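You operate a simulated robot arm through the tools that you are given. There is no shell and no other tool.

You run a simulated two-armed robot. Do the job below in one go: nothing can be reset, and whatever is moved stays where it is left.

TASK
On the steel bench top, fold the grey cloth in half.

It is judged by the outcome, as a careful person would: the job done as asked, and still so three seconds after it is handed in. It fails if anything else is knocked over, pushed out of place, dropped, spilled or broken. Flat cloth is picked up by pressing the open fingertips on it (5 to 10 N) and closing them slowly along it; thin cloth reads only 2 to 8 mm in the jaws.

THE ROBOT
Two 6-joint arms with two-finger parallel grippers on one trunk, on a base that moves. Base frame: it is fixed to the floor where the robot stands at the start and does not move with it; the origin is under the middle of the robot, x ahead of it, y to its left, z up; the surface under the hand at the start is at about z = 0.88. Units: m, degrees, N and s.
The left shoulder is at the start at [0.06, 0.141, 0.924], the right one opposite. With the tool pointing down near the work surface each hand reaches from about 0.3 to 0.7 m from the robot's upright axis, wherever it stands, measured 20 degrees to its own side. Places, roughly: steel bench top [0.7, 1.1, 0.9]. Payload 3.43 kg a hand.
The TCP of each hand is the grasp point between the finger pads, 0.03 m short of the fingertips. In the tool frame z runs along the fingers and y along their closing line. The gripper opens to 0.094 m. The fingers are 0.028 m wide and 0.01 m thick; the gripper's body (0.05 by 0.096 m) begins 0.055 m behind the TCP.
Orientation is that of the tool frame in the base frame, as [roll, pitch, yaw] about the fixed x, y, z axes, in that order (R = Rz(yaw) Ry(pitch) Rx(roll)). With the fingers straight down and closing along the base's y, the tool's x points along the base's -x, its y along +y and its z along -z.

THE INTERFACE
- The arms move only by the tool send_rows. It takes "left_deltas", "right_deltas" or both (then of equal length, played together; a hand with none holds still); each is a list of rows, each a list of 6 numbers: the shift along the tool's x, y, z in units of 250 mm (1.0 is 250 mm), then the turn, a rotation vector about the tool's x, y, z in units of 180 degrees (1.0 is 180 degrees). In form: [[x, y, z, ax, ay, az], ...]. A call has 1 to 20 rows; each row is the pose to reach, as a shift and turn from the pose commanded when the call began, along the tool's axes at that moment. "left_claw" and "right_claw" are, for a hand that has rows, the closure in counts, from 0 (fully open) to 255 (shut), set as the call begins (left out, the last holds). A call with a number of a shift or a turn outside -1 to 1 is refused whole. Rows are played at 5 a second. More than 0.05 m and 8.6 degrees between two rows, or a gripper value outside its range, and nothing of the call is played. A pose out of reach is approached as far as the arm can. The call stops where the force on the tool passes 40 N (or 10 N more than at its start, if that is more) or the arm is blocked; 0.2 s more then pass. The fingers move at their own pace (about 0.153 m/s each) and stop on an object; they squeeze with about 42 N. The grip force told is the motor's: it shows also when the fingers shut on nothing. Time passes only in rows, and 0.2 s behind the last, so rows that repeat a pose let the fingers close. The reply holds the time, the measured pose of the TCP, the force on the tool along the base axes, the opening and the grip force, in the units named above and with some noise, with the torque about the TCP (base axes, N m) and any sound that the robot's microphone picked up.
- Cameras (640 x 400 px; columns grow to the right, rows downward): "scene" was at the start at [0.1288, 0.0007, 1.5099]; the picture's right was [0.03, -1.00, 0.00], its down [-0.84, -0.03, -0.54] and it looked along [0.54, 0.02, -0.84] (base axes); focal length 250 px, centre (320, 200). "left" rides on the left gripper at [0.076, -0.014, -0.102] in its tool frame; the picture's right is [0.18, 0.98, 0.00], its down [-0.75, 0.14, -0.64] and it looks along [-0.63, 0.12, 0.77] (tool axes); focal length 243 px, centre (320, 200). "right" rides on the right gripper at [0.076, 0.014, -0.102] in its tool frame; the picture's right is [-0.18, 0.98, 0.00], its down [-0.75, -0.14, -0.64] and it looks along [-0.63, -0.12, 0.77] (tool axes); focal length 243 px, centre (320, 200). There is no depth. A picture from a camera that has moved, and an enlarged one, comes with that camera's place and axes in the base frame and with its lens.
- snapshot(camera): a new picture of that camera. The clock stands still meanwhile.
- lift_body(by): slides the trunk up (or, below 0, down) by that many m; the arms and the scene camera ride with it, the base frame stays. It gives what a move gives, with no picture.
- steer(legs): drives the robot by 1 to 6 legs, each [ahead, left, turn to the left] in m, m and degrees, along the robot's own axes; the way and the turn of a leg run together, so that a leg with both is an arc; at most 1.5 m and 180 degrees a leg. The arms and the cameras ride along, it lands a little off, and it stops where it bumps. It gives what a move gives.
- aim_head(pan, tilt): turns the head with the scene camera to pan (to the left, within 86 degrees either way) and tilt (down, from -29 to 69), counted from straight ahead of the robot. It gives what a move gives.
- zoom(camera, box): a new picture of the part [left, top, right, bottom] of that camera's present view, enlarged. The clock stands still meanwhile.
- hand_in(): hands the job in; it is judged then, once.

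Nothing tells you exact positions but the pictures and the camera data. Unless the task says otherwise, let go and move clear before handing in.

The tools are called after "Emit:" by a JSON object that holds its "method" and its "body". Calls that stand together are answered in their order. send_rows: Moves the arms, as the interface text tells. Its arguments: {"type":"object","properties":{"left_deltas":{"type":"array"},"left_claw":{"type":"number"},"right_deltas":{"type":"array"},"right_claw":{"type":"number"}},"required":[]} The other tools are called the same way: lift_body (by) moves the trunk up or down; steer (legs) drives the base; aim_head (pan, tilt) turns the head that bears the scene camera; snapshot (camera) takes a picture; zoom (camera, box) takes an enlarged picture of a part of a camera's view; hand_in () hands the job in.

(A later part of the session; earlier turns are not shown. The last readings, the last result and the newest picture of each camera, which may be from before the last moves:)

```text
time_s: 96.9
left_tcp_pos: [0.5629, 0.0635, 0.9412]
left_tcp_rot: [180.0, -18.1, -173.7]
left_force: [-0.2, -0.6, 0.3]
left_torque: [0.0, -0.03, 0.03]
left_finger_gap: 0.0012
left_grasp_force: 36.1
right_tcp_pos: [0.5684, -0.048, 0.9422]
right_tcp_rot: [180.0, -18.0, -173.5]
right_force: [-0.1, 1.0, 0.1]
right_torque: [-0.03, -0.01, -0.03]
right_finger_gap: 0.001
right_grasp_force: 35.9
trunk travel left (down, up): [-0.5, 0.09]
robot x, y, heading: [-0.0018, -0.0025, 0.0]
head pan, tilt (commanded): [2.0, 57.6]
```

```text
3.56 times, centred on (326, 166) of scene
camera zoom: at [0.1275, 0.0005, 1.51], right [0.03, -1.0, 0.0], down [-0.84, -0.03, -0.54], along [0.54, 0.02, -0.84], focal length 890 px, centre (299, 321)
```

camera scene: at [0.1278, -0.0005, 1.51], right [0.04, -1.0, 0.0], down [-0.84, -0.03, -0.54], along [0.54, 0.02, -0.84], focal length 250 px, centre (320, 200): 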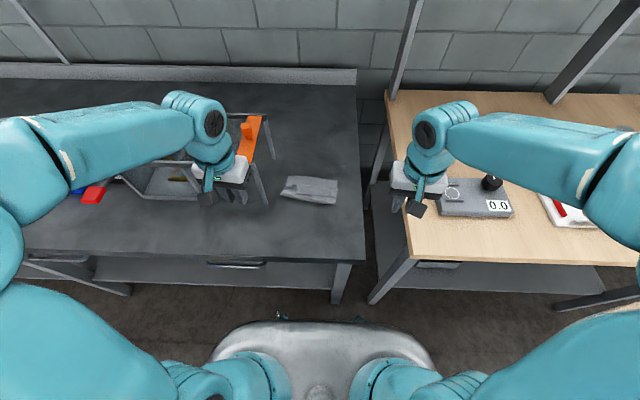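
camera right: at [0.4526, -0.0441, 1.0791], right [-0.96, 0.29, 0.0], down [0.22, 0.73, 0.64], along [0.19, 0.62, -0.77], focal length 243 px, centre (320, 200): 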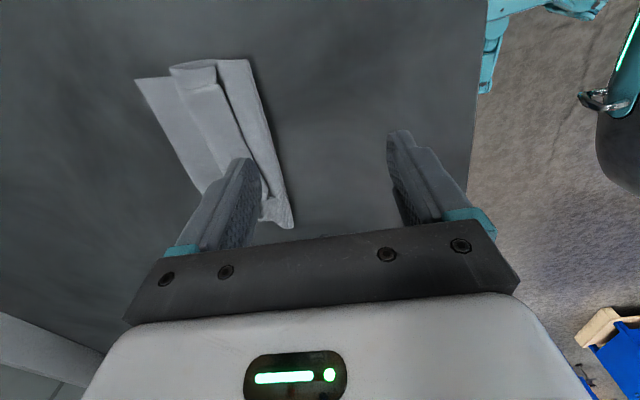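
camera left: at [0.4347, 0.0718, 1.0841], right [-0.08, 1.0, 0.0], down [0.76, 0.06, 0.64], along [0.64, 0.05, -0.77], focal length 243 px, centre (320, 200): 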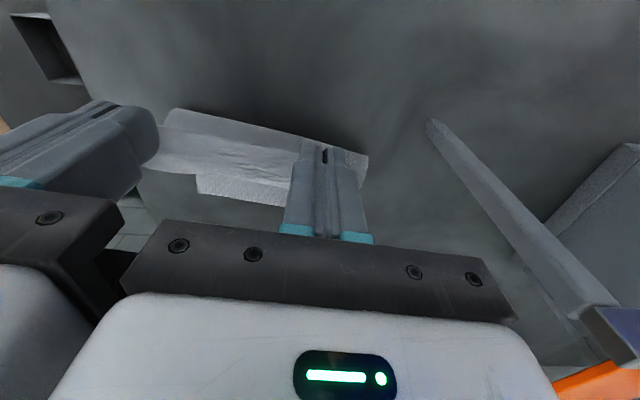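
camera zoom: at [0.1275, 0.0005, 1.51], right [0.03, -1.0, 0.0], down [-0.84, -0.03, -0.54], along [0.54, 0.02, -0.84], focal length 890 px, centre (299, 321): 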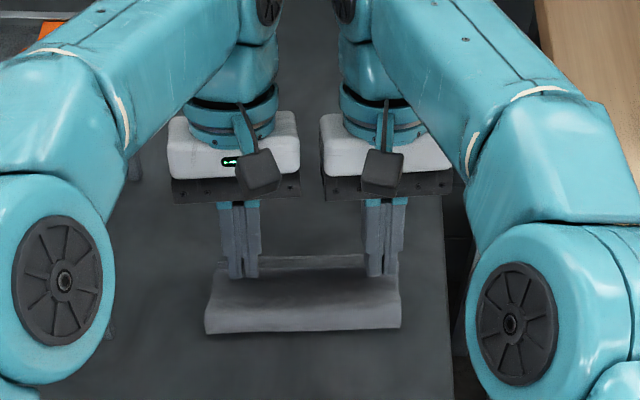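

The tilt worked, but the far edge is now hidden below the strip. I need to know whether the fold peeled forward or the whole cloth slid, so I'll check the wider views.

Emit:
{"method": "zoom", "body": {"camera": "left", "box": [40, 0, 440, 250]}}

Emit:
{"method": "zoom", "body": {"camera": "right", "box": [200, 0, 600, 250]}}

Emit:
{"method": "zoom", "body": {"camera": "scene", "box": [280, 160, 360, 210]}}

```text
1.60 times, centred on (240, 125) of left
camera zoom: at [0.5247, 0.0448, 1.0613], right [-0.28, 0.96, 0.06], down [0.89, 0.24, 0.38], along [0.35, 0.16, -0.92], focal length 388 px, centre (448, 320)
```

zoom: 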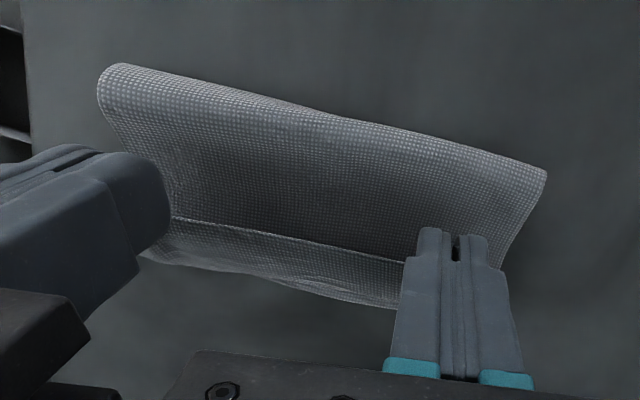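

```text
1.60 times, centred on (400, 125) of right
camera zoom: at [0.5274, -0.0392, 1.062], right [0.06, 1.0, -0.06], down [0.93, -0.04, 0.38], along [0.37, -0.08, -0.92], focal length 388 px, centre (192, 320)
```

zoom: 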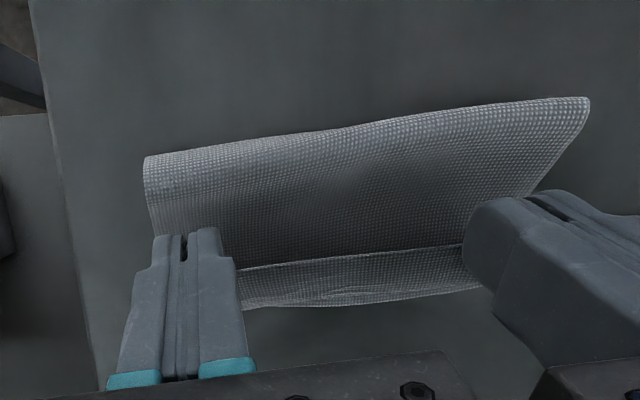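

```text
8.00 times, centred on (320, 185) of scene
camera zoom: at [0.1275, 0.0005, 1.51], right [0.03, -1.0, 0.0], down [-0.84, -0.03, -0.54], along [0.54, 0.02, -0.84], focal length 2003 px, centre (320, 320)
```

zoom: 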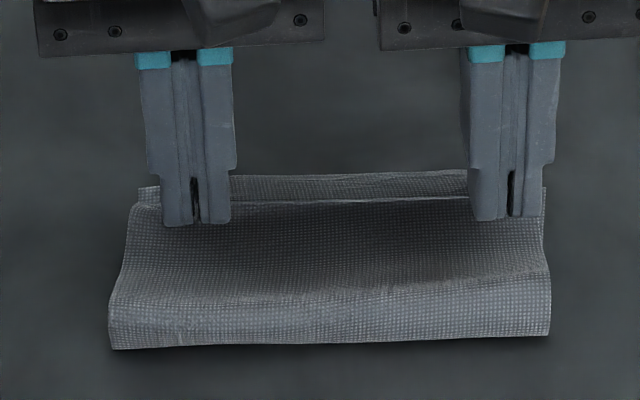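

The far edge stayed put, so the fold peeled forward about 13 mm. I'll ease both hands back 14 mm to let the fold settle back and look again.

Emit:
{"method": "send_rows", "body": {"left_deltas": [[0.014, 0, 0.003, 0, 0, 0], [0.028, 0, 0.008, 0, 0, 0], [0.042, 0, 0.013, 0, 0, 0], [0.055, 0, 0.018, 0, 0, 0], [0.055, 0, 0.018, 0, 0, 0], [0.055, 0, 0.018, 0, 0, 0]], "right_deltas": [[0.014, 0, 0.003, 0, 0, 0], [0.028, 0, 0.008, 0, 0, 0], [0.042, 0, 0.013, 0, 0, 0], [0.055, 0, 0.018, 0, 0, 0], [0.055, 0, 0.018, 0, 0, 0], [0.055, 0, 0.018, 0, 0, 0]]}}

Emit:
{"method": "zoom", "body": {"camera": "scene", "box": [280, 160, 360, 210]}}

Emit:
{"method": "zoom", "body": {"camera": "left", "box": [40, 0, 440, 250]}}

```text
time_s: 98.3
left_tcp_pos: [0.5482, 0.062, 0.94]
left_tcp_rot: [-179.9, -17.8, -173.6]
left_force: [0.0, 0.2, 1.1]
left_torque: [0.0, -0.01, 0.0]
left_finger_gap: 0.0011
left_grasp_force: 36.4
right_tcp_pos: [0.5548, -0.0494, 0.9408]
right_tcp_rot: [180.0, -18.0, -173.6]
right_force: [-0.1, 1.0, -0.2]
right_torque: [-0.03, -0.02, 0.0]
right_finger_gap: 0.0008
right_grasp_force: 35.3
trunk travel left (down, up): [-0.5, 0.09]
robot x, y, heading: [0.0023, 0.0025, -0.1]
head pan, tilt (commanded): [2.0, 57.6]
```

```text
8.00 times, centred on (320, 185) of scene
camera zoom: at [0.1282, 0.0007, 1.51], right [0.03, -1.0, 0.0], down [-0.84, -0.03, -0.54], along [0.54, 0.02, -0.84], focal length 2003 px, centre (320, 320)
```

zoom: 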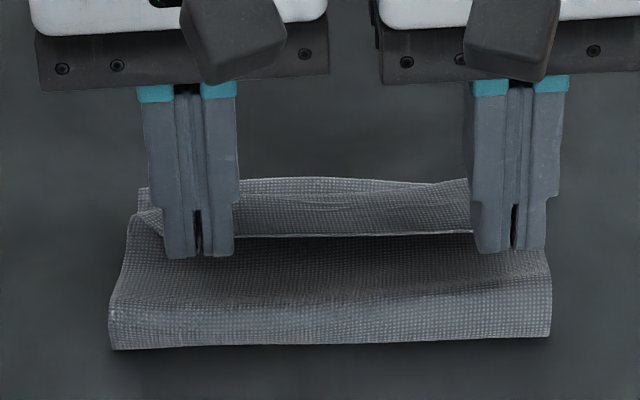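

```text
1.60 times, centred on (240, 125) of left
camera zoom: at [0.5107, 0.0429, 1.061], right [-0.28, 0.96, 0.06], down [0.89, 0.24, 0.38], along [0.35, 0.16, -0.92], focal length 388 px, centre (448, 320)
```

zoom: 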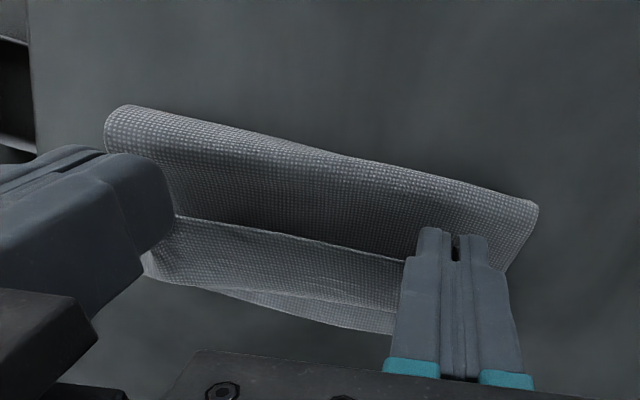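

The fold doesn't come back by itself; only the curl grew. I'll level the hands and redo the lay-down by drawing the flap well back, then laying it again, this time keeping the fingers lower so the curl stays tight.

Emit:
{"method": "send_rows", "body": {"left_deltas": [[0.012, 0, 0.002, 0, -0.033, 0], [0.024, 0, 0.004, 0, -0.067, 0], [0.035, 0, 0.005, 0, -0.1, 0], [0.035, 0, 0.005, 0, -0.1, 0]], "right_deltas": [[0.012, 0, 0.002, 0, -0.033, 0], [0.024, 0, 0.004, 0, -0.067, 0], [0.035, 0, 0.005, 0, -0.1, 0], [0.035, 0, 0.005, 0, -0.1, 0]]}}

Emit:
{"method": "send_rows", "body": {"left_deltas": [[0.041, 0, -0.04, 0, 0, 0], [0.121, 0, -0.1, 0, 0, 0], [0.201, 0, -0.14, 0, 0, 0], [0.281, 0, -0.152, 0, 0, 0], [0.361, 0, -0.144, 0, 0, 0], [0.421, 0, -0.12, 0, 0, 0], [0.461, 0, -0.08, 0, 0, 0], [0.461, 0, -0.08, 0, 0, 0], [0.421, 0, -0.12, 0, 0, 0], [0.361, 0, -0.144, 0, 0, 0], [0.309, 0, -0.144, 0, 0, 0], [0.261, 0, -0.12, 0, 0, 0], [0.221, 0, -0.088, 0, 0, 0], [0.185, 0, -0.048, 0, 0, 0], [0.161, 0, -0.004, 0, 0, 0], [0.145, 0, 0.036, 0, 0, 0], [0.141, 0, 0.068, 0, 0, 0], [0.141, 0, 0.068, 0, 0, 0]], "right_deltas": [[0.041, 0, -0.04, 0, 0, 0], [0.121, 0, -0.1, 0, 0, 0], [0.201, 0, -0.14, 0, 0, 0], [0.281, 0, -0.152, 0, 0, 0], [0.361, 0, -0.144, 0, 0, 0], [0.421, 0, -0.12, 0, 0, 0], [0.461, 0, -0.08, 0, 0, 0], [0.461, 0, -0.08, 0, 0, 0], [0.421, 0, -0.12, 0, 0, 0], [0.361, 0, -0.144, 0, 0, 0], [0.309, 0, -0.144, 0, 0, 0], [0.261, 0, -0.12, 0, 0, 0], [0.221, 0, -0.088, 0, 0, 0], [0.185, 0, -0.048, 0, 0, 0], [0.161, 0, -0.004, 0, 0, 0], [0.145, 0, 0.036, 0, 0, 0], [0.141, 0, 0.068, 0, 0, 0], [0.141, 0, 0.068, 0, 0, 0]]}}

Emit:
{"method": "zoom", "body": {"camera": "left", "box": [120, 60, 440, 260]}}

Emit:
{"method": "zoom", "body": {"camera": "right", "box": [200, 60, 520, 260]}}

```text
time_s: 99.3
left_tcp_pos: [0.5413, 0.06, 0.9414]
left_tcp_rot: [180.0, -0.1, -173.6]
left_force: [-0.5, -0.6, -0.2]
left_torque: [0.02, 0.02, 0.02]
left_finger_gap: 0.0014
left_grasp_force: 35.7
right_tcp_pos: [0.5475, -0.051, 0.9401]
right_tcp_rot: [-180.0, 0.0, -173.5]
right_force: [-0.2, -0.1, 0.4]
right_torque: [0.01, -0.02, 0.0]
right_finger_gap: 0.0007
right_grasp_force: 36.0
trunk travel left (down, up): [-0.5, 0.09]
robot x, y, heading: [0.0004, 0.0005, 0.1]
head pan, tilt (commanded): [2.0, 57.6]
```

```text
time_s: 103.1
left_tcp_pos: [0.5047, 0.0573, 0.9251]
left_tcp_rot: [180.0, 0.0, -173.6]
left_force: [0.2, 0.5, -1.0]
left_torque: [-0.02, -0.01, 0.0]
left_finger_gap: 0.0013
left_grasp_force: 36.0
right_tcp_pos: [0.5123, -0.0553, 0.9261]
right_tcp_rot: [180.0, 0.1, -173.5]
right_force: [-1.0, 1.3, -0.2]
right_torque: [0.03, -0.02, 0.04]
right_finger_gap: 0.001
right_grasp_force: 35.8
trunk travel left (down, up): [-0.5, 0.09]
robot x, y, heading: [0.0021, 0.0001, 0.2]
head pan, tilt (commanded): [2.0, 57.6]
```

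```text
2.00 times, centred on (280, 160) of left
camera zoom: at [0.4324, 0.0347, 1.0268], right [-0.29, 0.96, 0.0], down [0.73, 0.23, 0.64], along [0.61, 0.19, -0.77], focal length 485 px, centre (400, 280)
```

zoom: 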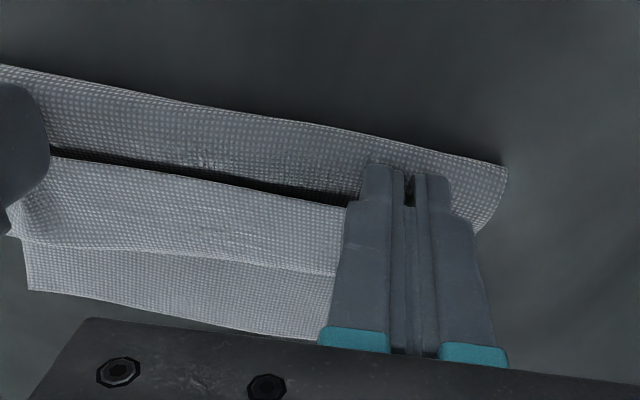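

```text
2.00 times, centred on (360, 160) of right
camera zoom: at [0.4363, -0.049, 1.0274], right [0.07, 1.0, 0.0], down [0.76, -0.06, 0.64], along [0.64, -0.05, -0.77], focal length 485 px, centre (240, 280)
```

zoom: 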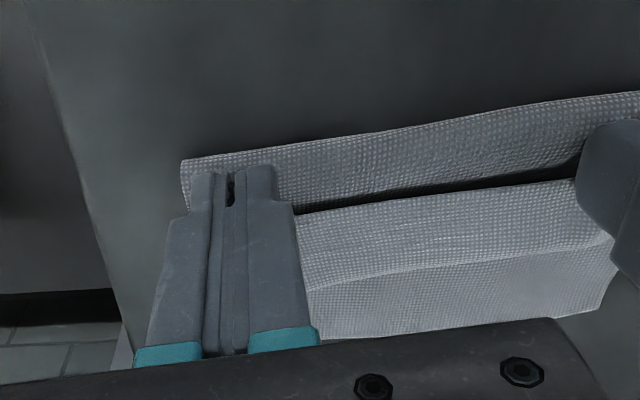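

The fold is back at -96 mm from the far edge, parallel, with the strip at 32 mm. I'll lower the fingers to about 6 mm and roll forward again so the curl tightens.

Emit:
{"method": "send_rows", "body": {"left_deltas": [[0, 0, 0.016, 0, 0, 0], [0, 0, 0.032, 0, 0, 0], [-0.012, 0, 0.032, 0, 0, 0], [-0.024, 0, 0.032, 0, 0, 0], [-0.036, 0, 0.032, 0, 0, 0], [-0.048, 0, 0.032, 0, 0, 0], [-0.06, 0, 0.032, 0, 0, 0], [-0.072, 0, 0.032, 0, 0, 0], [-0.072, 0, 0.032, 0, 0, 0]], "right_deltas": [[0, 0, 0.018, 0, 0, 0], [0, 0, 0.036, 0, 0, 0], [-0.012, 0, 0.036, 0, 0, 0], [-0.024, 0, 0.036, 0, 0, 0], [-0.036, 0, 0.036, 0, 0, 0], [-0.048, 0, 0.036, 0, 0, 0], [-0.06, 0, 0.036, 0, 0, 0], [-0.072, 0, 0.036, 0, 0, 0], [-0.072, 0, 0.036, 0, 0, 0]]}}

Emit:
{"method": "zoom", "body": {"camera": "left", "box": [120, 60, 440, 260]}}

Emit:
{"method": "zoom", "body": {"camera": "right", "box": [200, 60, 520, 260]}}

```text
time_s: 105.1
left_tcp_pos: [0.523, 0.0588, 0.9185]
left_tcp_rot: [179.9, 0.0, -173.5]
left_force: [0.1, -0.3, -0.6]
left_torque: [-0.03, 0.02, -0.02]
left_finger_gap: 0.0012
left_grasp_force: 36.5
right_tcp_pos: [0.5295, -0.0526, 0.9157]
right_tcp_rot: [-179.9, 0.0, -173.5]
right_force: [-0.6, 1.6, 0.1]
right_torque: [0.06, -0.02, 0.02]
right_finger_gap: 0.0008
right_grasp_force: 35.9
trunk travel left (down, up): [-0.5, 0.09]
robot x, y, heading: [0.0038, 0.0027, 0.1]
head pan, tilt (commanded): [2.0, 57.6]
```

```text
2.00 times, centred on (280, 160) of left
camera zoom: at [0.4499, 0.0363, 1.0192], right [-0.29, 0.96, 0.0], down [0.73, 0.23, 0.64], along [0.61, 0.19, -0.77], focal length 485 px, centre (400, 280)
```

zoom: 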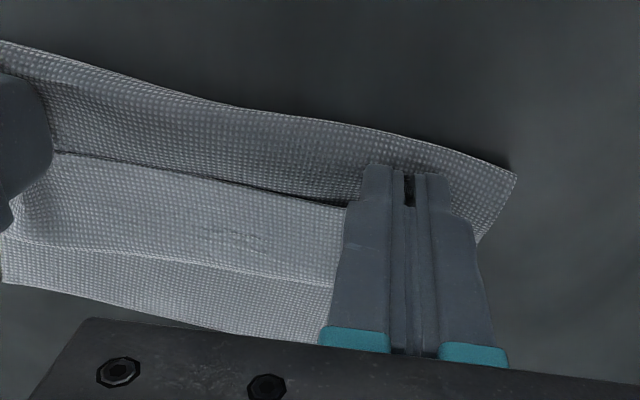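

```text
2.00 times, centred on (360, 160) of right
camera zoom: at [0.453, -0.0477, 1.018], right [0.07, 1.0, 0.0], down [0.76, -0.06, 0.64], along [0.64, -0.05, -0.77], focal length 485 px, centre (240, 280)
```

zoom: 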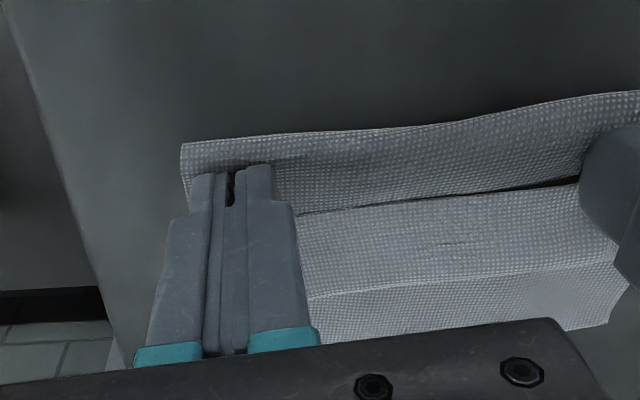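

The low roll just slides the cloth, so this finger direction always leaves a curl. The cloth is now far enough from the rack to use the better grip, with fingers closing across the edge. I'll unfold it flat again, shift it 2 cm more to the right, and release.

Emit:
{"method": "send_rows", "body": {"left_deltas": [[0.04, 0, -0.074, 0, 0, 0], [0.12, 0, -0.154, 0, 0, 0], [0.22, 0, -0.214, 0, 0, 0], [0.32, 0, -0.214, 0, 0, 0], [0.4, 0, -0.154, 0, 0, 0], [0.46, 0, -0.094, 0, 0, 0], [0.504, 0, -0.034, 0, 0, 0], [0.525, 0, -0.015, 0, 0, 0], [0.525, -0.03, -0.015, 0, 0, 0], [0.525, -0.06, -0.015, 0, 0, 0], [0.525, -0.08, -0.015, 0, 0, 0], [0.525, -0.08, 0.004, 0, 0, 0], [0.525, -0.08, 0.004, 0, 0, 0]], "right_deltas": [[0.04, 0, -0.074, 0, 0, 0], [0.12, 0, -0.154, 0, 0, 0], [0.22, 0, -0.214, 0, 0, 0], [0.32, 0, -0.214, 0, 0, 0], [0.4, 0, -0.154, 0, 0, 0], [0.46, 0, -0.094, 0, 0, 0], [0.504, 0, -0.034, 0, 0, 0], [0.525, 0, -0.015, 0, 0, 0], [0.525, -0.03, -0.015, 0, 0, 0], [0.525, -0.06, -0.015, 0, 0, 0], [0.525, -0.08, -0.015, 0, 0, 0], [0.525, -0.08, 0.004, 0, 0, 0], [0.525, -0.08, 0.004, 0, 0, 0]]}}

Emit:
{"method": "send_rows", "body": {"left_deltas": [[0, 0, 0, 0, 0, 0], [0, 0, 0, 0, 0, 0], [0, 0, 0, 0, 0, 0]], "right_deltas": [[0, 0, 0, 0, 0, 0], [0, 0, 0, 0, 0, 0], [0, 0, 0, 0, 0, 0]], "left_claw": 190, "right_claw": 190}}

Emit:
{"method": "send_rows", "body": {"left_deltas": [[0, 0, -0.06, 0, 0, 0], [0, 0, -0.14, 0, 0, 0], [0, 0, -0.24, 0, 0, 0], [0, 0, -0.36, 0, 0, 0], [0, 0.14, -0.46, 0, 0, 0], [0, 0.3, -0.5, 0, 0, 0], [0, 0.46, -0.5, 0, 0, 0], [0, 0.62, -0.5, 0, 0, 0]], "right_deltas": [[0, 0, -0.06, 0, 0, 0], [0, 0, -0.14, 0, 0, 0], [0, 0, -0.24, 0, 0, 0], [0, 0, -0.36, 0, 0, 0], [0, -0.12, -0.46, 0, 0, 0], [0, -0.26, -0.5, 0, 0, 0], [0, -0.4, -0.5, 0, 0, 0], [0, -0.52, -0.5, 0, 0, 0]]}}

Emit:
{"method": "zoom", "body": {"camera": "scene", "box": [264, 150, 408, 240]}}

```text
time_s: 107.9
left_tcp_pos: [0.3949, 0.0243, 0.9153]
left_tcp_rot: [180.0, 0.0, -173.6]
left_force: [0.1, 0.3, 1.0]
left_torque: [0.02, 0.03, -0.02]
left_finger_gap: 0.0013
left_grasp_force: 35.9
right_tcp_pos: [0.4012, -0.0875, 0.9162]
right_tcp_rot: [-180.0, 0.1, -173.5]
right_force: [0.3, -0.3, -0.1]
right_torque: [0.05, 0.0, 0.01]
right_finger_gap: 0.0009
right_grasp_force: 35.6
trunk travel left (down, up): [-0.5, 0.09]
robot x, y, heading: [-0.001, -0.0023, -0.0]
head pan, tilt (commanded): [2.0, 57.6]
```

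```text
time_s: 108.7
left_tcp_pos: [0.3957, 0.0247, 0.9149]
left_tcp_rot: [179.9, 0.0, -173.5]
left_force: [-0.5, -0.1, 0.6]
left_torque: [0.0, 0.01, 0.02]
left_finger_gap: 0.0241
left_grasp_force: 0.0
right_tcp_pos: [0.4031, -0.0888, 0.915]
right_tcp_rot: [-180.0, 0.0, -173.4]
right_force: [-0.6, 0.6, -0.5]
right_torque: [-0.01, 0.0, 0.0]
right_finger_gap: 0.0239
right_grasp_force: 0.1
trunk travel left (down, up): [-0.5, 0.09]
robot x, y, heading: [-0.0021, -0.0008, 0.1]
head pan, tilt (commanded): [2.0, 57.6]
```

```text
time_s: 110.5
left_tcp_pos: [0.3795, 0.1789, 1.0392]
left_tcp_rot: [-179.8, 0.1, -173.6]
left_force: [0.2, -0.3, 0.6]
left_torque: [-0.01, 0.0, 0.01]
left_finger_gap: 0.0241
left_grasp_force: 0.1
right_tcp_pos: [0.4137, -0.2175, 1.0421]
right_tcp_rot: [180.0, 0.0, -173.5]
right_force: [0.4, 0.3, 1.2]
right_torque: [0.01, 0.01, 0.03]
right_finger_gap: 0.024
right_grasp_force: 0.1
trunk travel left (down, up): [-0.5, 0.09]
robot x, y, heading: [0.0018, 0.0004, 0.0]
head pan, tilt (commanded): [2.0, 57.6]
```

```text
4.44 times, centred on (336, 195) of scene
camera zoom: at [0.1284, 0.0013, 1.5099], right [0.03, -1.0, 0.0], down [-0.84, -0.03, -0.54], along [0.54, 0.02, -0.84], focal length 1113 px, centre (249, 222)
```

zoom: 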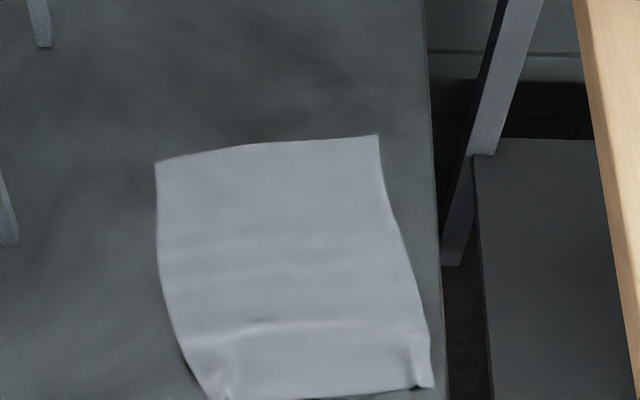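

The cloth lies flat but turned about 12°, and its near-right corner is close to the bench's side edge. I'll press lightly with both closed fingertips on its middle and rotate it back to a safer, straighter position.

Emit:
{"method": "send_rows", "body": {"left_deltas": [[-0.06, -0.102, 0, 0, 0, 0], [-0.119, -0.204, 0.03, 0, 0, 0], [-0.179, -0.306, 0.08, 0, 0, 0], [-0.238, -0.409, 0.15, 0, 0, 0], [-0.298, -0.511, 0.22, 0, 0, 0], [-0.357, -0.613, 0.29, 0, 0, 0], [-0.357, -0.613, 0.4, 0, 0, 0], [-0.357, -0.613, 0.46, 0, 0, 0], [-0.357, -0.613, 0.46, 0, 0, 0]], "right_deltas": [[-0.074, 0.09, 0, 0, 0, 0], [-0.148, 0.18, 0.03, 0, 0, 0], [-0.222, 0.27, 0.08, 0, 0, 0], [-0.295, 0.36, 0.15, 0, 0, 0], [-0.369, 0.45, 0.22, 0, 0, 0], [-0.443, 0.54, 0.3, 0, 0, 0], [-0.443, 0.54, 0.41, 0, 0, 0], [-0.443, 0.54, 0.47, 0, 0, 0], [-0.443, 0.54, 0.47, 0, 0, 0]], "left_claw": 255, "right_claw": 255}}

```text
time_s: 112.5
left_tcp_pos: [0.4821, 0.0349, 0.9244]
left_tcp_rot: [-179.9, 0.1, -173.6]
left_force: [0.4, -0.7, -1.0]
left_torque: [0.0, 0.0, 0.02]
left_finger_gap: 0.0001
left_grasp_force: 33.1
right_tcp_pos: [0.51, -0.0694, 0.9236]
right_tcp_rot: [179.9, 0.0, -173.5]
right_force: [0.0, -0.3, 0.2]
right_torque: [-0.01, 0.01, -0.01]
right_finger_gap: 0.0001
right_grasp_force: 33.6
trunk travel left (down, up): [-0.5, 0.09]
robot x, y, heading: [-0.0002, 0.002, 0.0]
head pan, tilt (commanded): [2.0, 57.6]
```

Emit:
{"method": "send_rows", "body": {"left_deltas": [[0, 0, 0.015, 0, 0, 0], [0, 0, 0.03, 0, 0, 0], [0, 0, 0.042, 0, 0, 0], [0, 0, 0.05, 0, 0, 0], [0, 0, 0.05, 0, 0, 0]], "right_deltas": [[0, 0, 0.015, 0, 0, 0], [0, 0, 0.03, 0, 0, 0], [0, 0, 0.042, 0, 0, 0], [0, 0, 0.048, 0, 0, 0], [0, 0, 0.048, 0, 0, 0]]}}

```text
time_s: 113.7
left_tcp_pos: [0.4833, 0.0362, 0.9128]
left_tcp_rot: [-179.8, 0.0, -173.5]
left_force: [0.3, 0.1, 0.3]
left_torque: [0.02, 0.01, 0.01]
left_finger_gap: 0.0003
left_grasp_force: 33.2
right_tcp_pos: [0.5119, -0.069, 0.9114]
right_tcp_rot: [-180.0, 0.1, -173.6]
right_force: [-1.9, -0.8, 6.3]
right_torque: [-0.06, -0.02, -0.01]
right_finger_gap: 0.0
right_grasp_force: 32.9
trunk travel left (down, up): [-0.5, 0.09]
robot x, y, heading: [-0.0021, 0.0019, 0.0]
head pan, tilt (commanded): [2.0, 57.6]
```

Emit:
{"method": "send_rows", "body": {"left_deltas": [[0, 0, 0.003, 0, 0, 0], [0, 0, 0.006, 0, 0, 0], [0, 0, 0.006, 0, 0, 0]]}}

```text
time_s: 114.5
left_tcp_pos: [0.4836, 0.0367, 0.9119]
left_tcp_rot: [180.0, 0.0, -173.6]
left_force: [0.9, -0.2, 0.6]
left_torque: [-0.03, -0.04, -0.02]
left_finger_gap: 0.0001
left_grasp_force: 32.9
right_tcp_pos: [0.5109, -0.0675, 0.9107]
right_tcp_rot: [-179.9, 0.1, -173.7]
right_force: [0.2, -0.4, 8.9]
right_torque: [-0.06, -0.07, 0.0]
right_finger_gap: 0.0
right_grasp_force: 32.9
trunk travel left (down, up): [-0.5, 0.09]
robot x, y, heading: [-0.0005, 0.0001, -0.0]
head pan, tilt (commanded): [2.0, 57.6]
```

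Emit:
{"method": "send_rows", "body": {"left_deltas": [[0, 0, 0.003, 0, 0, 0], [0, 0, 0.005, 0, 0, 0], [0, 0, 0.005, 0, 0, 0]], "right_deltas": [[0, 0, -0.001, 0, 0, 0], [0, 0, -0.001, 0, 0, 0], [0, 0, -0.001, 0, 0, 0]]}}

```text
time_s: 115.3
left_tcp_pos: [0.4831, 0.0368, 0.911]
left_tcp_rot: [-179.8, 0.1, -173.4]
left_force: [-1.2, 0.4, 12.8]
left_torque: [0.04, 0.07, -0.01]
left_finger_gap: 0.0
left_grasp_force: 32.8
right_tcp_pos: [0.5106, -0.07, 0.9109]
right_tcp_rot: [180.0, -0.1, -173.4]
right_force: [0.6, 0.6, 1.2]
right_torque: [0.0, 0.01, 0.01]
right_finger_gap: 0.0
right_grasp_force: 33.2
trunk travel left (down, up): [-0.5, 0.09]
robot x, y, heading: [0.0003, 0.0019, 0.2]
head pan, tilt (commanded): [2.0, 57.6]
```

Both tips touch the cloth. I'll even out the pressure and turn the pair about 12° with a 1 cm shift to the left.

Emit:
{"method": "send_rows", "body": {"left_deltas": [[0, 0, -0.0012, 0, 0, 0], [-0.013, 0.01, -0.0012, 0, 0, 0], [-0.026, 0.02, -0.0012, 0, 0, 0], [-0.039, 0.03, -0.0012, 0, 0, 0], [-0.0504, 0.0392, -0.0012, 0, 0, 0], [-0.0504, 0.0392, -0.0012, 0, 0, 0]], "right_deltas": [[0, 0, 0.001, 0, 0, 0], [0.0103, 0.01, 0.001, 0, 0, 0], [0.0206, 0.02, 0.001, 0, 0, 0], [0.031, 0.03, 0.001, 0, 0, 0], [0.0412, 0.04, 0.001, 0, 0, 0], [0.0412, 0.04, 0.001, 0, 0, 0]]}}

Emit:
{"method": "zoom", "body": {"camera": "scene", "box": [264, 150, 408, 240]}}

```text
time_s: 116.7
left_tcp_pos: [0.495, 0.0481, 0.9101]
left_tcp_rot: [-179.8, 0.2, -173.4]
left_force: [-0.3, -2.4, 18.1]
left_torque: [-0.03, 0.15, 0.01]
left_finger_gap: 0.0
left_grasp_force: 33.1
right_tcp_pos: [0.4987, -0.06, 0.9122]
right_tcp_rot: [-180.0, 0.0, -173.6]
right_force: [0.2, 0.3, -0.3]
right_torque: [0.04, 0.0, -0.01]
right_finger_gap: 0.0
right_grasp_force: 33.5
trunk travel left (down, up): [-0.5, 0.09]
robot x, y, heading: [0.0005, -0.0012, -0.1]
head pan, tilt (commanded): [2.0, 57.6]
```

```text
4.44 times, centred on (336, 195) of scene
camera zoom: at [0.1274, 0.0003, 1.5101], right [0.03, -1.0, 0.0], down [-0.84, -0.03, -0.54], along [0.54, 0.02, -0.84], focal length 1113 px, centre (249, 222)
```

zoom: 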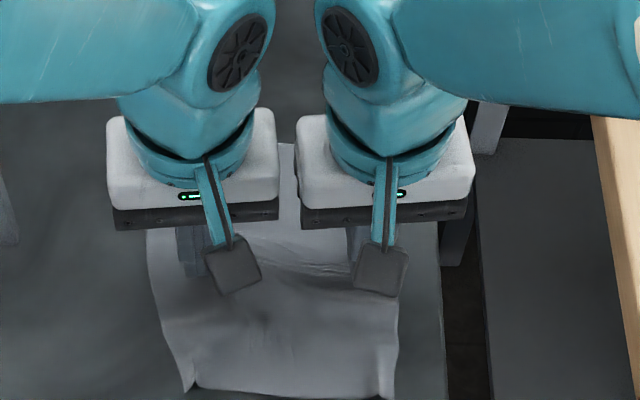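

It turned. I'll lift both and move aside to look.

Emit:
{"method": "send_rows", "body": {"left_deltas": [[0, 0, -0.06, 0, 0, 0], [0, 0, -0.18, 0, 0, 0], [0.06, 0.02, -0.32, 0, 0, 0], [0.18, 0.08, -0.44, 0, 0, 0], [0.32, 0.16, -0.5, 0, 0, 0], [0.42, 0.3, -0.5, 0, 0, 0], [0.46, 0.46, -0.5, 0, 0, 0], [0.46, 0.58, -0.5, 0, 0, 0]], "right_deltas": [[0, 0, -0.06, 0, 0, 0], [0, 0, -0.18, 0, 0, 0], [0.06, -0.02, -0.32, 0, 0, 0], [0.18, -0.08, -0.44, 0, 0, 0], [0.3, -0.18, -0.5, 0, 0, 0], [0.36, -0.34, -0.5, 0, 0, 0], [0.36, -0.5, -0.5, 0, 0, 0], [0.36, -0.62, -0.5, 0, 0, 0]]}}

Emit:
{"method": "zoom", "body": {"camera": "scene", "box": [264, 155, 408, 245]}}

```text
time_s: 118.5
left_tcp_pos: [0.3655, 0.1781, 1.0377]
left_tcp_rot: [-180.0, 0.1, -173.5]
left_force: [0.3, -0.3, -0.2]
left_torque: [-0.05, -0.03, 0.02]
left_finger_gap: 0.0001
left_grasp_force: 33.2
right_tcp_pos: [0.4262, -0.2272, 1.0365]
right_tcp_rot: [180.0, 0.0, -173.4]
right_force: [-0.2, 0.0, -0.3]
right_torque: [0.02, -0.03, -0.03]
right_finger_gap: 0.0004
right_grasp_force: 32.7
trunk travel left (down, up): [-0.5, 0.09]
robot x, y, heading: [-0.0028, -0.0018, 0.1]
head pan, tilt (commanded): [2.0, 57.6]
```

```text
4.44 times, centred on (336, 200) of scene
camera zoom: at [0.1292, 0.0007, 1.5098], right [0.03, -1.0, 0.0], down [-0.84, -0.03, -0.54], along [0.54, 0.02, -0.84], focal length 1113 px, centre (249, 200)
```

zoom: 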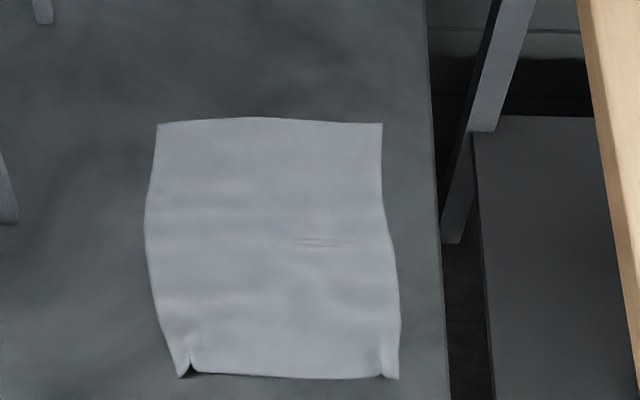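

Good: the cloth is square to the bench now, far edge (0.588, 0.080) to (0.594, -0.077) and near corners at (0.399, 0.052) and (0.402, -0.081). The near-left corner still has a tuck. I'll pin the cloth with the right hand and draw that corner outward with the left fingertips.

Emit:
{"method": "send_rows", "body": {"left_deltas": [[-0.023, -0.102, 0, 0, 0, 0], [-0.045, -0.205, 0.04, 0, 0, 0], [-0.068, -0.307, 0.12, 0, 0, 0], [-0.09, -0.41, 0.22, 0, 0, 0], [-0.113, -0.512, 0.32, 0, 0, 0], [-0.113, -0.512, 0.43, 0, 0, 0], [-0.113, -0.512, 0.48, 0, 0, 0], [-0.113, -0.512, 0.48, 0, 0, 0]], "right_deltas": [[-0.019, 0.137, 0, 0, 0, 0], [-0.037, 0.273, 0.04, 0, 0, 0], [-0.056, 0.41, 0.12, 0, 0, 0], [-0.074, 0.546, 0.22, 0, 0, 0], [-0.093, 0.683, 0.32, 0, 0, 0], [-0.093, 0.683, 0.42, 0, 0, 0], [-0.093, 0.683, 0.476, 0, 0, 0], [-0.093, 0.683, 0.476, 0, 0, 0]]}}

Emit:
{"method": "zoom", "body": {"camera": "left", "box": [160, 60, 480, 260]}}

```text
time_s: 120.3
left_tcp_pos: [0.4068, 0.0536, 0.9151]
left_tcp_rot: [180.0, 0.0, -173.6]
left_force: [0.2, 0.2, 0.4]
left_torque: [0.0, 0.02, 0.0]
left_finger_gap: 0.0001
left_grasp_force: 33.0
right_tcp_pos: [0.4298, -0.0527, 0.9163]
right_tcp_rot: [179.9, -0.1, -173.4]
right_force: [0.0, -0.5, 0.5]
right_torque: [-0.02, -0.01, -0.01]
right_finger_gap: 0.0
right_grasp_force: 33.2
trunk travel left (down, up): [-0.5, 0.09]
robot x, y, heading: [-0.0042, 0.0019, -0.1]
head pan, tilt (commanded): [2.0, 57.6]
```

```text
2.00 times, centred on (320, 160) of left
camera zoom: at [0.3333, 0.031, 1.0175], right [-0.29, 0.96, 0.0], down [0.73, 0.23, 0.64], along [0.61, 0.19, -0.77], focal length 485 px, centre (320, 280)
```

zoom: 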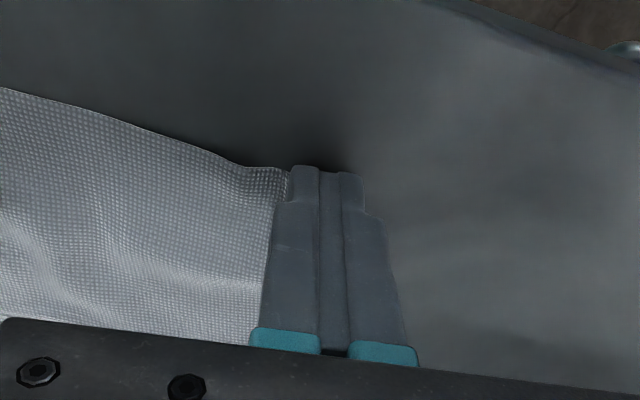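

Emit:
{"method": "send_rows", "body": {"left_deltas": [[0, 0, 0.008, 0, 0, 0], [0, 0, 0.016, 0, 0, 0], [0, 0, 0.016, 0, 0, 0]], "right_deltas": [[0, 0, 0.011, 0, 0, 0], [0, 0, 0.022, 0, 0, 0], [0, 0, 0.022, 0, 0, 0]]}}

```text
time_s: 121.1
left_tcp_pos: [0.4066, 0.0544, 0.9119]
left_tcp_rot: [-179.9, 0.0, -173.6]
left_force: [-0.7, -0.4, 0.1]
left_torque: [-0.02, 0.0, 0.02]
left_finger_gap: 0.0001
left_grasp_force: 32.9
right_tcp_pos: [0.4308, -0.0538, 0.9105]
right_tcp_rot: [-180.0, -0.1, -173.7]
right_force: [-0.1, 0.1, -0.1]
right_torque: [0.03, 0.01, -0.02]
right_finger_gap: 0.0001
right_grasp_force: 33.6
trunk travel left (down, up): [-0.5, 0.09]
robot x, y, heading: [0.0004, -0.0015, 0.2]
head pan, tilt (commanded): [2.0, 57.6]
```

Emit:
{"method": "send_rows", "body": {"left_deltas": [[0, 0, 0.004, 0, 0, 0], [0, 0, 0.007, 0, 0, 0], [0, 0, 0.007, 0, 0, 0]], "right_deltas": [[0, 0, 0.003, 0, 0, 0], [0, 0, 0.006, 0, 0, 0], [0, 0, 0.006, 0, 0, 0]]}}

```text
time_s: 121.9
left_tcp_pos: [0.406, 0.0527, 0.9107]
left_tcp_rot: [-179.9, 0.2, -173.6]
left_force: [-2.3, 1.9, 23.6]
left_torque: [0.05, -0.04, 0.0]
left_finger_gap: 0.0002
left_grasp_force: 32.4
right_tcp_pos: [0.4297, -0.0528, 0.9116]
right_tcp_rot: [-179.9, 0.1, -173.6]
right_force: [1.1, -0.5, 4.1]
right_torque: [0.03, 0.01, -0.01]
right_finger_gap: 0.0001
right_grasp_force: 33.1
trunk travel left (down, up): [-0.5, 0.09]
robot x, y, heading: [-0.0004, 0.0019, -0.0]
head pan, tilt (commanded): [2.0, 57.6]
```

Emit:
{"method": "send_rows", "body": {"left_deltas": [[0, 0, -0.0035, 0, 0, 0], [0.004, 0.02, -0.0035, 0, 0, 0], [0.008, 0.04, -0.0035, 0, 0, 0], [0.012, 0.062, -0.0035, 0, 0, 0], [0.0148, 0.0824, -0.0035, 0, 0, 0], [0.0148, 0.0824, -0.0035, 0, 0, 0]], "right_deltas": [[0, 0, 0.002, 0, 0, 0], [0, 0, 0.002, 0, 0, 0], [0, 0, 0.002, 0, 0, 0], [0, 0, 0.002, 0, 0, 0], [0, 0, 0.002, 0, 0, 0], [0, 0, 0.002, 0, 0, 0]]}}

Emit:
{"method": "zoom", "body": {"camera": "left", "box": [120, 60, 440, 260]}}

Emit:
{"method": "zoom", "body": {"camera": "scene", "box": [264, 155, 408, 245]}}

```text
time_s: 123.3
left_tcp_pos: [0.3989, 0.0741, 0.9113]
left_tcp_rot: [-179.9, 0.1, -173.5]
left_force: [0.5, -0.7, 1.3]
left_torque: [0.0, -0.01, 0.01]
left_finger_gap: 0.0
left_grasp_force: 33.2
right_tcp_pos: [0.4305, -0.0525, 0.91]
right_tcp_rot: [-180.0, 0.1, -173.6]
right_force: [-1.5, 1.0, 34.6]
right_torque: [-0.02, 0.24, -0.05]
right_finger_gap: 0.0
right_grasp_force: 33.0
trunk travel left (down, up): [-0.5, 0.09]
robot x, y, heading: [-0.0006, -0.0042, 0.1]
head pan, tilt (commanded): [2.0, 57.6]
```

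```text
2.00 times, centred on (280, 160) of left
camera zoom: at [0.3256, 0.0517, 1.0134], right [-0.29, 0.96, 0.0], down [0.73, 0.22, 0.64], along [0.61, 0.19, -0.77], focal length 485 px, centre (400, 280)
```

zoom: 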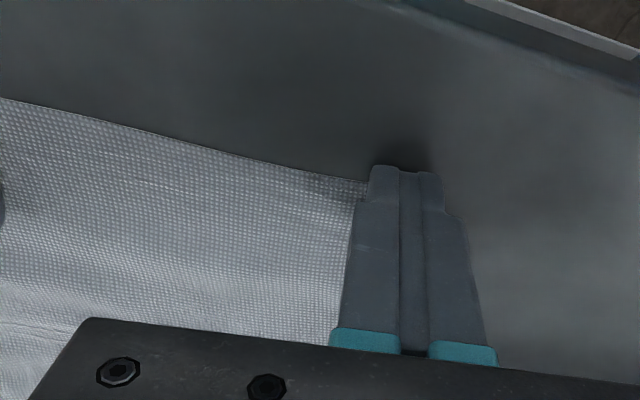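

```text
4.44 times, centred on (336, 200) of scene
camera zoom: at [0.1262, 0.001, 1.5102], right [0.03, -1.0, 0.0], down [-0.84, -0.03, -0.54], along [0.54, 0.02, -0.84], focal length 1113 px, centre (249, 200)
```

zoom: 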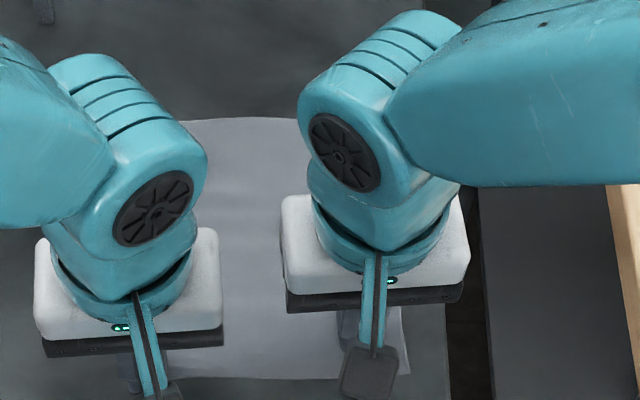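

The tuck is gone and the near-left edge is straight. I'll lift both hands and check the near-right corner.

Emit:
{"method": "send_rows", "body": {"left_deltas": [[0, 0, -0.04, 0, 0, 0], [0, 0, -0.12, 0, 0, 0], [0, 0, -0.22, 0, 0, 0], [0, 0.1, -0.34, 0, 0, 0], [0, 0.24, -0.46, 0, 0, 0], [0, 0.4, -0.5, 0, 0, 0], [0, 0.46, -0.5, 0, 0, 0]], "right_deltas": [[0, 0, -0.04, 0, 0, 0], [0, 0, -0.12, 0, 0, 0], [0, 0, -0.22, 0, 0, 0], [0, -0.1, -0.34, 0, 0, 0], [0, -0.26, -0.46, 0, 0, 0], [0, -0.44, -0.5, 0, 0, 0], [0, -0.6, -0.5, 0, 0, 0]]}}

Emit:
{"method": "zoom", "body": {"camera": "scene", "box": [264, 155, 408, 245]}}

```text
time_s: 124.9
left_tcp_pos: [0.3872, 0.1883, 1.0363]
left_tcp_rot: [-180.0, 0.1, -173.6]
left_force: [0.1, 0.5, -0.7]
left_torque: [0.01, -0.03, -0.03]
left_finger_gap: 0.0
left_grasp_force: 32.9
right_tcp_pos: [0.4485, -0.2032, 1.0355]
right_tcp_rot: [179.9, -0.1, -173.5]
right_force: [0.5, -0.7, -0.2]
right_torque: [0.02, -0.02, -0.01]
right_finger_gap: 0.0002
right_grasp_force: 32.8
trunk travel left (down, up): [-0.5, 0.09]
robot x, y, heading: [0.001, -0.0009, -0.2]
head pan, tilt (commanded): [2.0, 57.6]
```

```text
4.44 times, centred on (336, 200) of scene
camera zoom: at [0.1288, -0.0006, 1.5099], right [0.04, -1.0, 0.0], down [-0.84, -0.03, -0.54], along [0.54, 0.02, -0.84], focal length 1113 px, centre (249, 200)
```

zoom: 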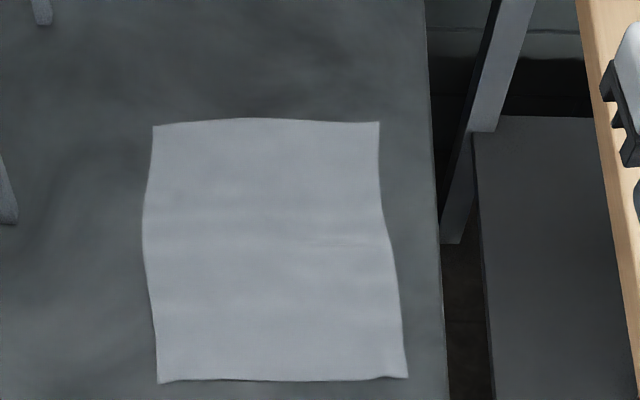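

The cloth is now flat and square: corners at (0.587, 0.082), (0.595, -0.076), (0.403, -0.088) and (0.395, 0.063). I'll turn both hands 90° (cameras outward, now clear of the rack) so the fingers close across the near edge.

Emit:
{"method": "send_rows", "body": {"left_deltas": [[0, 0, 0, 0, 0, 0.0432], [0, 0, 0, 0, 0, 0.0864], [0, 0, 0, 0, 0, 0.1296], [0, 0, 0, 0, 0, 0.1728], [0, 0, 0, 0, 0, 0.216], [0, 0, 0, 0, 0, 0.2592], [0, 0, 0, 0, 0, 0.3024], [0, 0, 0, 0, 0, 0.3456], [0, 0, 0, 0, 0, 0.3888], [0, 0, 0, 0, 0, 0.432], [0, 0, 0, 0, 0, 0.4752], [0, 0, 0, 0, 0, 0.5183], [0, 0, 0, 0, 0, 0.5183]], "right_deltas": [[0, 0, 0, 0, 0, -0.0401], [0, 0, 0, 0, 0, -0.0803], [0, 0, 0, 0, 0, -0.1204], [0, 0, 0, 0, 0, -0.1606], [0, 0, 0, 0, 0, -0.2007], [0, 0, 0, 0, 0, -0.2409], [0, 0, 0, 0, 0, -0.281], [0, 0, 0, 0, 0, -0.3211], [0, 0, 0, 0, 0, -0.3613], [0, 0, 0, 0, 0, -0.4014], [0, 0, 0, 0, 0, -0.4416], [0, 0, 0, 0, 0, -0.4817], [0, 0, 0, 0, 0, -0.4817]], "left_claw": 201, "right_claw": 201}}

Emit:
{"method": "snapshot", "body": {"camera": "scene"}}

```text
time_s: 127.7
left_tcp_pos: [0.3884, 0.1877, 1.0354]
left_tcp_rot: [-180.0, 0.0, 93.2]
left_force: [-0.1, -0.7, -0.4]
left_torque: [0.01, 0.02, -0.01]
left_finger_gap: 0.02
left_grasp_force: 0.1
right_tcp_pos: [0.4483, -0.2025, 1.0344]
right_tcp_rot: [-179.9, -0.1, -86.8]
right_force: [-0.2, -0.4, 0.1]
right_torque: [0.0, -0.03, 0.01]
right_finger_gap: 0.02
right_grasp_force: 0.2
trunk travel left (down, up): [-0.5, 0.09]
robot x, y, heading: [-0.0015, 0.0024, -0.1]
head pan, tilt (commanded): [2.0, 57.6]
```

```text
taken
camera scene: at [0.1289, 0.0006, 1.5099], right [0.03, -1.0, 0.0], down [-0.84, -0.03, -0.54], along [0.54, 0.02, -0.84], focal length 250 px, centre (320, 200)
```

scene: 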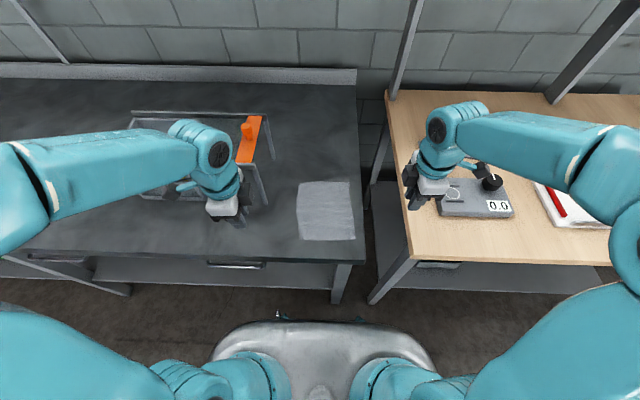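

Everything else is undisturbed. I'll bring both hands over the near corners and hover.

Emit:
{"method": "send_rows", "body": {"left_deltas": [[-0.116, 0.01, 0, 0, 0, 0], [-0.232, 0.02, 0.04, 0, 0, 0], [-0.348, 0.03, 0.12, 0, 0, 0], [-0.464, 0.04, 0.22, 0, 0, 0], [-0.5797, 0.0513, 0.3, 0, 0, 0], [-0.5797, 0.0513, 0.3416, 0, 0, 0], [-0.5797, 0.0513, 0.3416, 0, 0, 0]], "right_deltas": [[-0.11, 0.02, 0, 0, 0, 0], [-0.22, 0.04, 0.04, 0, 0, 0], [-0.33, 0.06, 0.12, 0, 0, 0], [-0.44, 0.08, 0.22, 0, 0, 0], [-0.549, 0.1031, 0.3, 0, 0, 0], [-0.549, 0.1031, 0.3376, 0, 0, 0], [-0.549, 0.1031, 0.3376, 0, 0, 0]]}}

Emit:
{"method": "zoom", "body": {"camera": "left", "box": [160, 40, 480, 240]}}

Emit:
{"method": "zoom", "body": {"camera": "right", "box": [160, 40, 480, 240]}}

Emit:
{"method": "zoom", "body": {"camera": "scene", "box": [250, 150, 410, 250]}}

```text
time_s: 129.3
left_tcp_pos: [0.4104, 0.0439, 0.9512]
left_tcp_rot: [-179.9, 0.0, 93.2]
left_force: [0.0, -0.8, -0.7]
left_torque: [0.01, 0.02, 0.0]
left_finger_gap: 0.0198
left_grasp_force: 0.0
right_tcp_pos: [0.4147, -0.0651, 0.9509]
right_tcp_rot: [180.0, 0.0, -86.9]
right_force: [0.4, 0.6, -0.6]
right_torque: [-0.03, 0.03, 0.0]
right_finger_gap: 0.0199
right_grasp_force: 0.0
trunk travel left (down, up): [-0.5, 0.09]
robot x, y, heading: [0.0015, 0.0025, -0.1]
head pan, tilt (commanded): [2.0, 57.6]
```

```text
2.00 times, centred on (320, 140) of left
camera zoom: at [0.3925, 0.1192, 1.053], right [0.97, 0.24, 0.0], down [0.18, -0.74, 0.64], along [0.15, -0.62, -0.77], focal length 485 px, centre (320, 320)
```

zoom: 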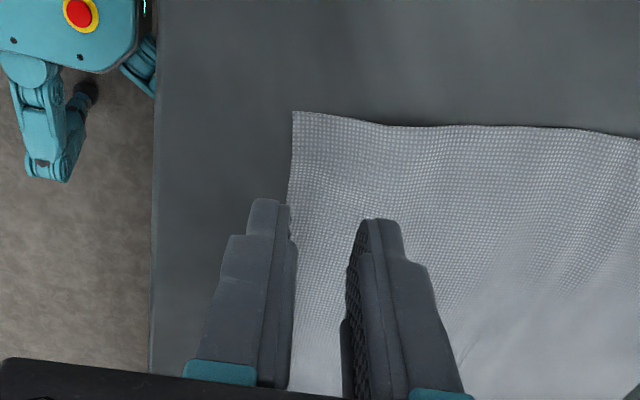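

```text
2.00 times, centred on (320, 140) of right
camera zoom: at [0.4058, -0.1431, 1.0518], right [-0.99, 0.13, 0.0], down [0.1, 0.76, 0.64], along [0.08, 0.64, -0.77], focal length 485 px, centre (320, 320)
```

zoom: 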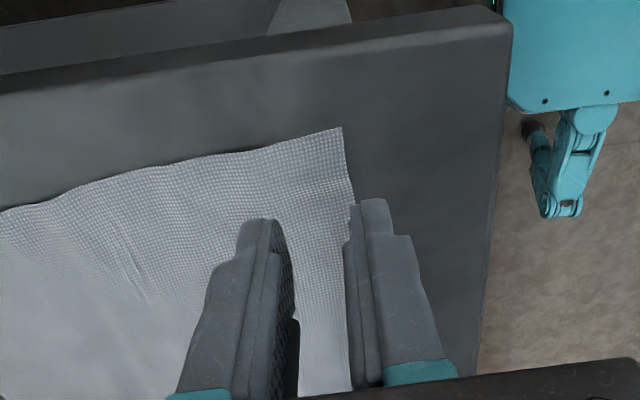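

```text
4.00 times, centred on (330, 200) of scene
camera zoom: at [0.1291, 0.0006, 1.5099], right [0.03, -1.0, 0.0], down [-0.84, -0.03, -0.54], along [0.54, 0.02, -0.84], focal length 1001 px, centre (280, 200)
```

zoom: 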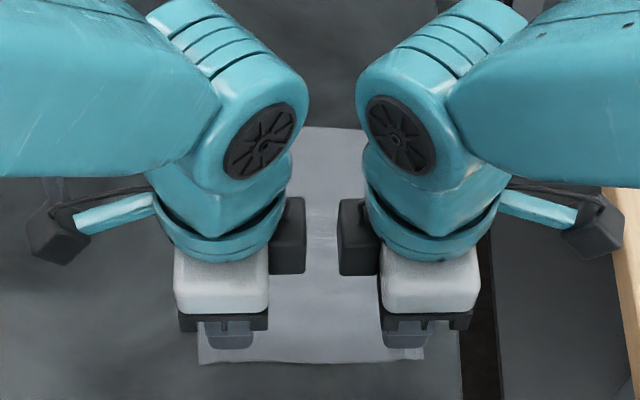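

The hands are side by side with 15 mm clearance, and both sit about 12 mm inside the near edge, as planned. I'll lower to just above the cloth.

Emit:
{"method": "send_rows", "body": {"left_deltas": [[0, 0, 0.04, 0, 0, 0], [0, 0, 0.08, 0, 0, 0], [0, 0, 0.12, 0, 0, 0], [0, 0, 0.15, 0, 0, 0], [0, 0, 0.15, 0, 0, 0]], "right_deltas": [[0, 0, 0.04, 0, 0, 0], [0, 0, 0.08, 0, 0, 0], [0, 0, 0.12, 0, 0, 0], [0, 0, 0.145, 0, 0, 0], [0, 0, 0.145, 0, 0, 0]]}}

Emit:
{"method": "zoom", "body": {"camera": "left", "box": [200, 80, 440, 230]}}

Emit:
{"method": "zoom", "body": {"camera": "right", "box": [200, 80, 440, 230]}}

```text
time_s: 130.5
left_tcp_pos: [0.4086, 0.0451, 0.9127]
left_tcp_rot: [180.0, 0.0, 93.3]
left_force: [0.2, -0.4, -0.1]
left_torque: [-0.03, 0.02, -0.03]
left_finger_gap: 0.0198
left_grasp_force: 0.0
right_tcp_pos: [0.4156, -0.0656, 0.9135]
right_tcp_rot: [-180.0, 0.0, -86.7]
right_force: [0.1, 0.1, 0.1]
right_torque: [-0.01, -0.01, 0.02]
right_finger_gap: 0.0199
right_grasp_force: 0.1
trunk travel left (down, up): [-0.5, 0.09]
robot x, y, heading: [-0.0031, -0.0002, -0.1]
head pan, tilt (commanded): [2.0, 57.6]
```

```text
2.67 times, centred on (320, 155) of left
camera zoom: at [0.3912, 0.1207, 1.0153], right [0.97, 0.24, 0.0], down [0.18, -0.74, 0.64], along [0.15, -0.62, -0.77], focal length 647 px, centre (320, 320)
```

zoom: 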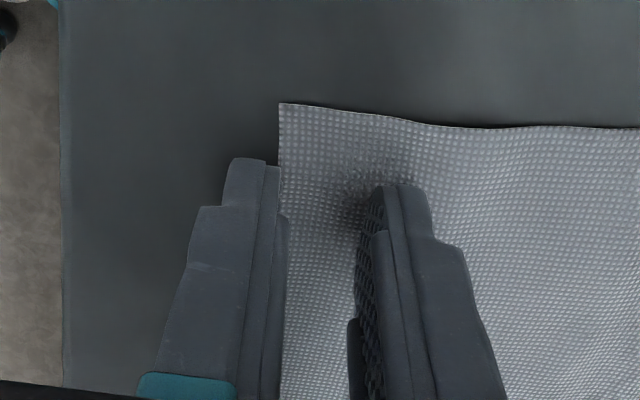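

```text
2.67 times, centred on (320, 155) of right
camera zoom: at [0.4054, -0.1433, 1.0159], right [-0.99, 0.13, 0.0], down [0.1, 0.76, 0.64], along [0.08, 0.64, -0.77], focal length 647 px, centre (320, 320)
```

zoom: 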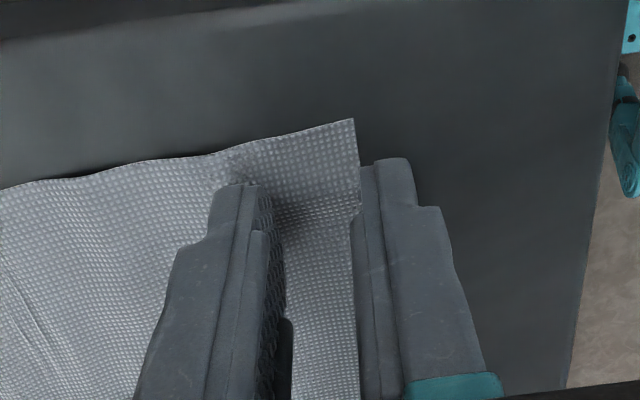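

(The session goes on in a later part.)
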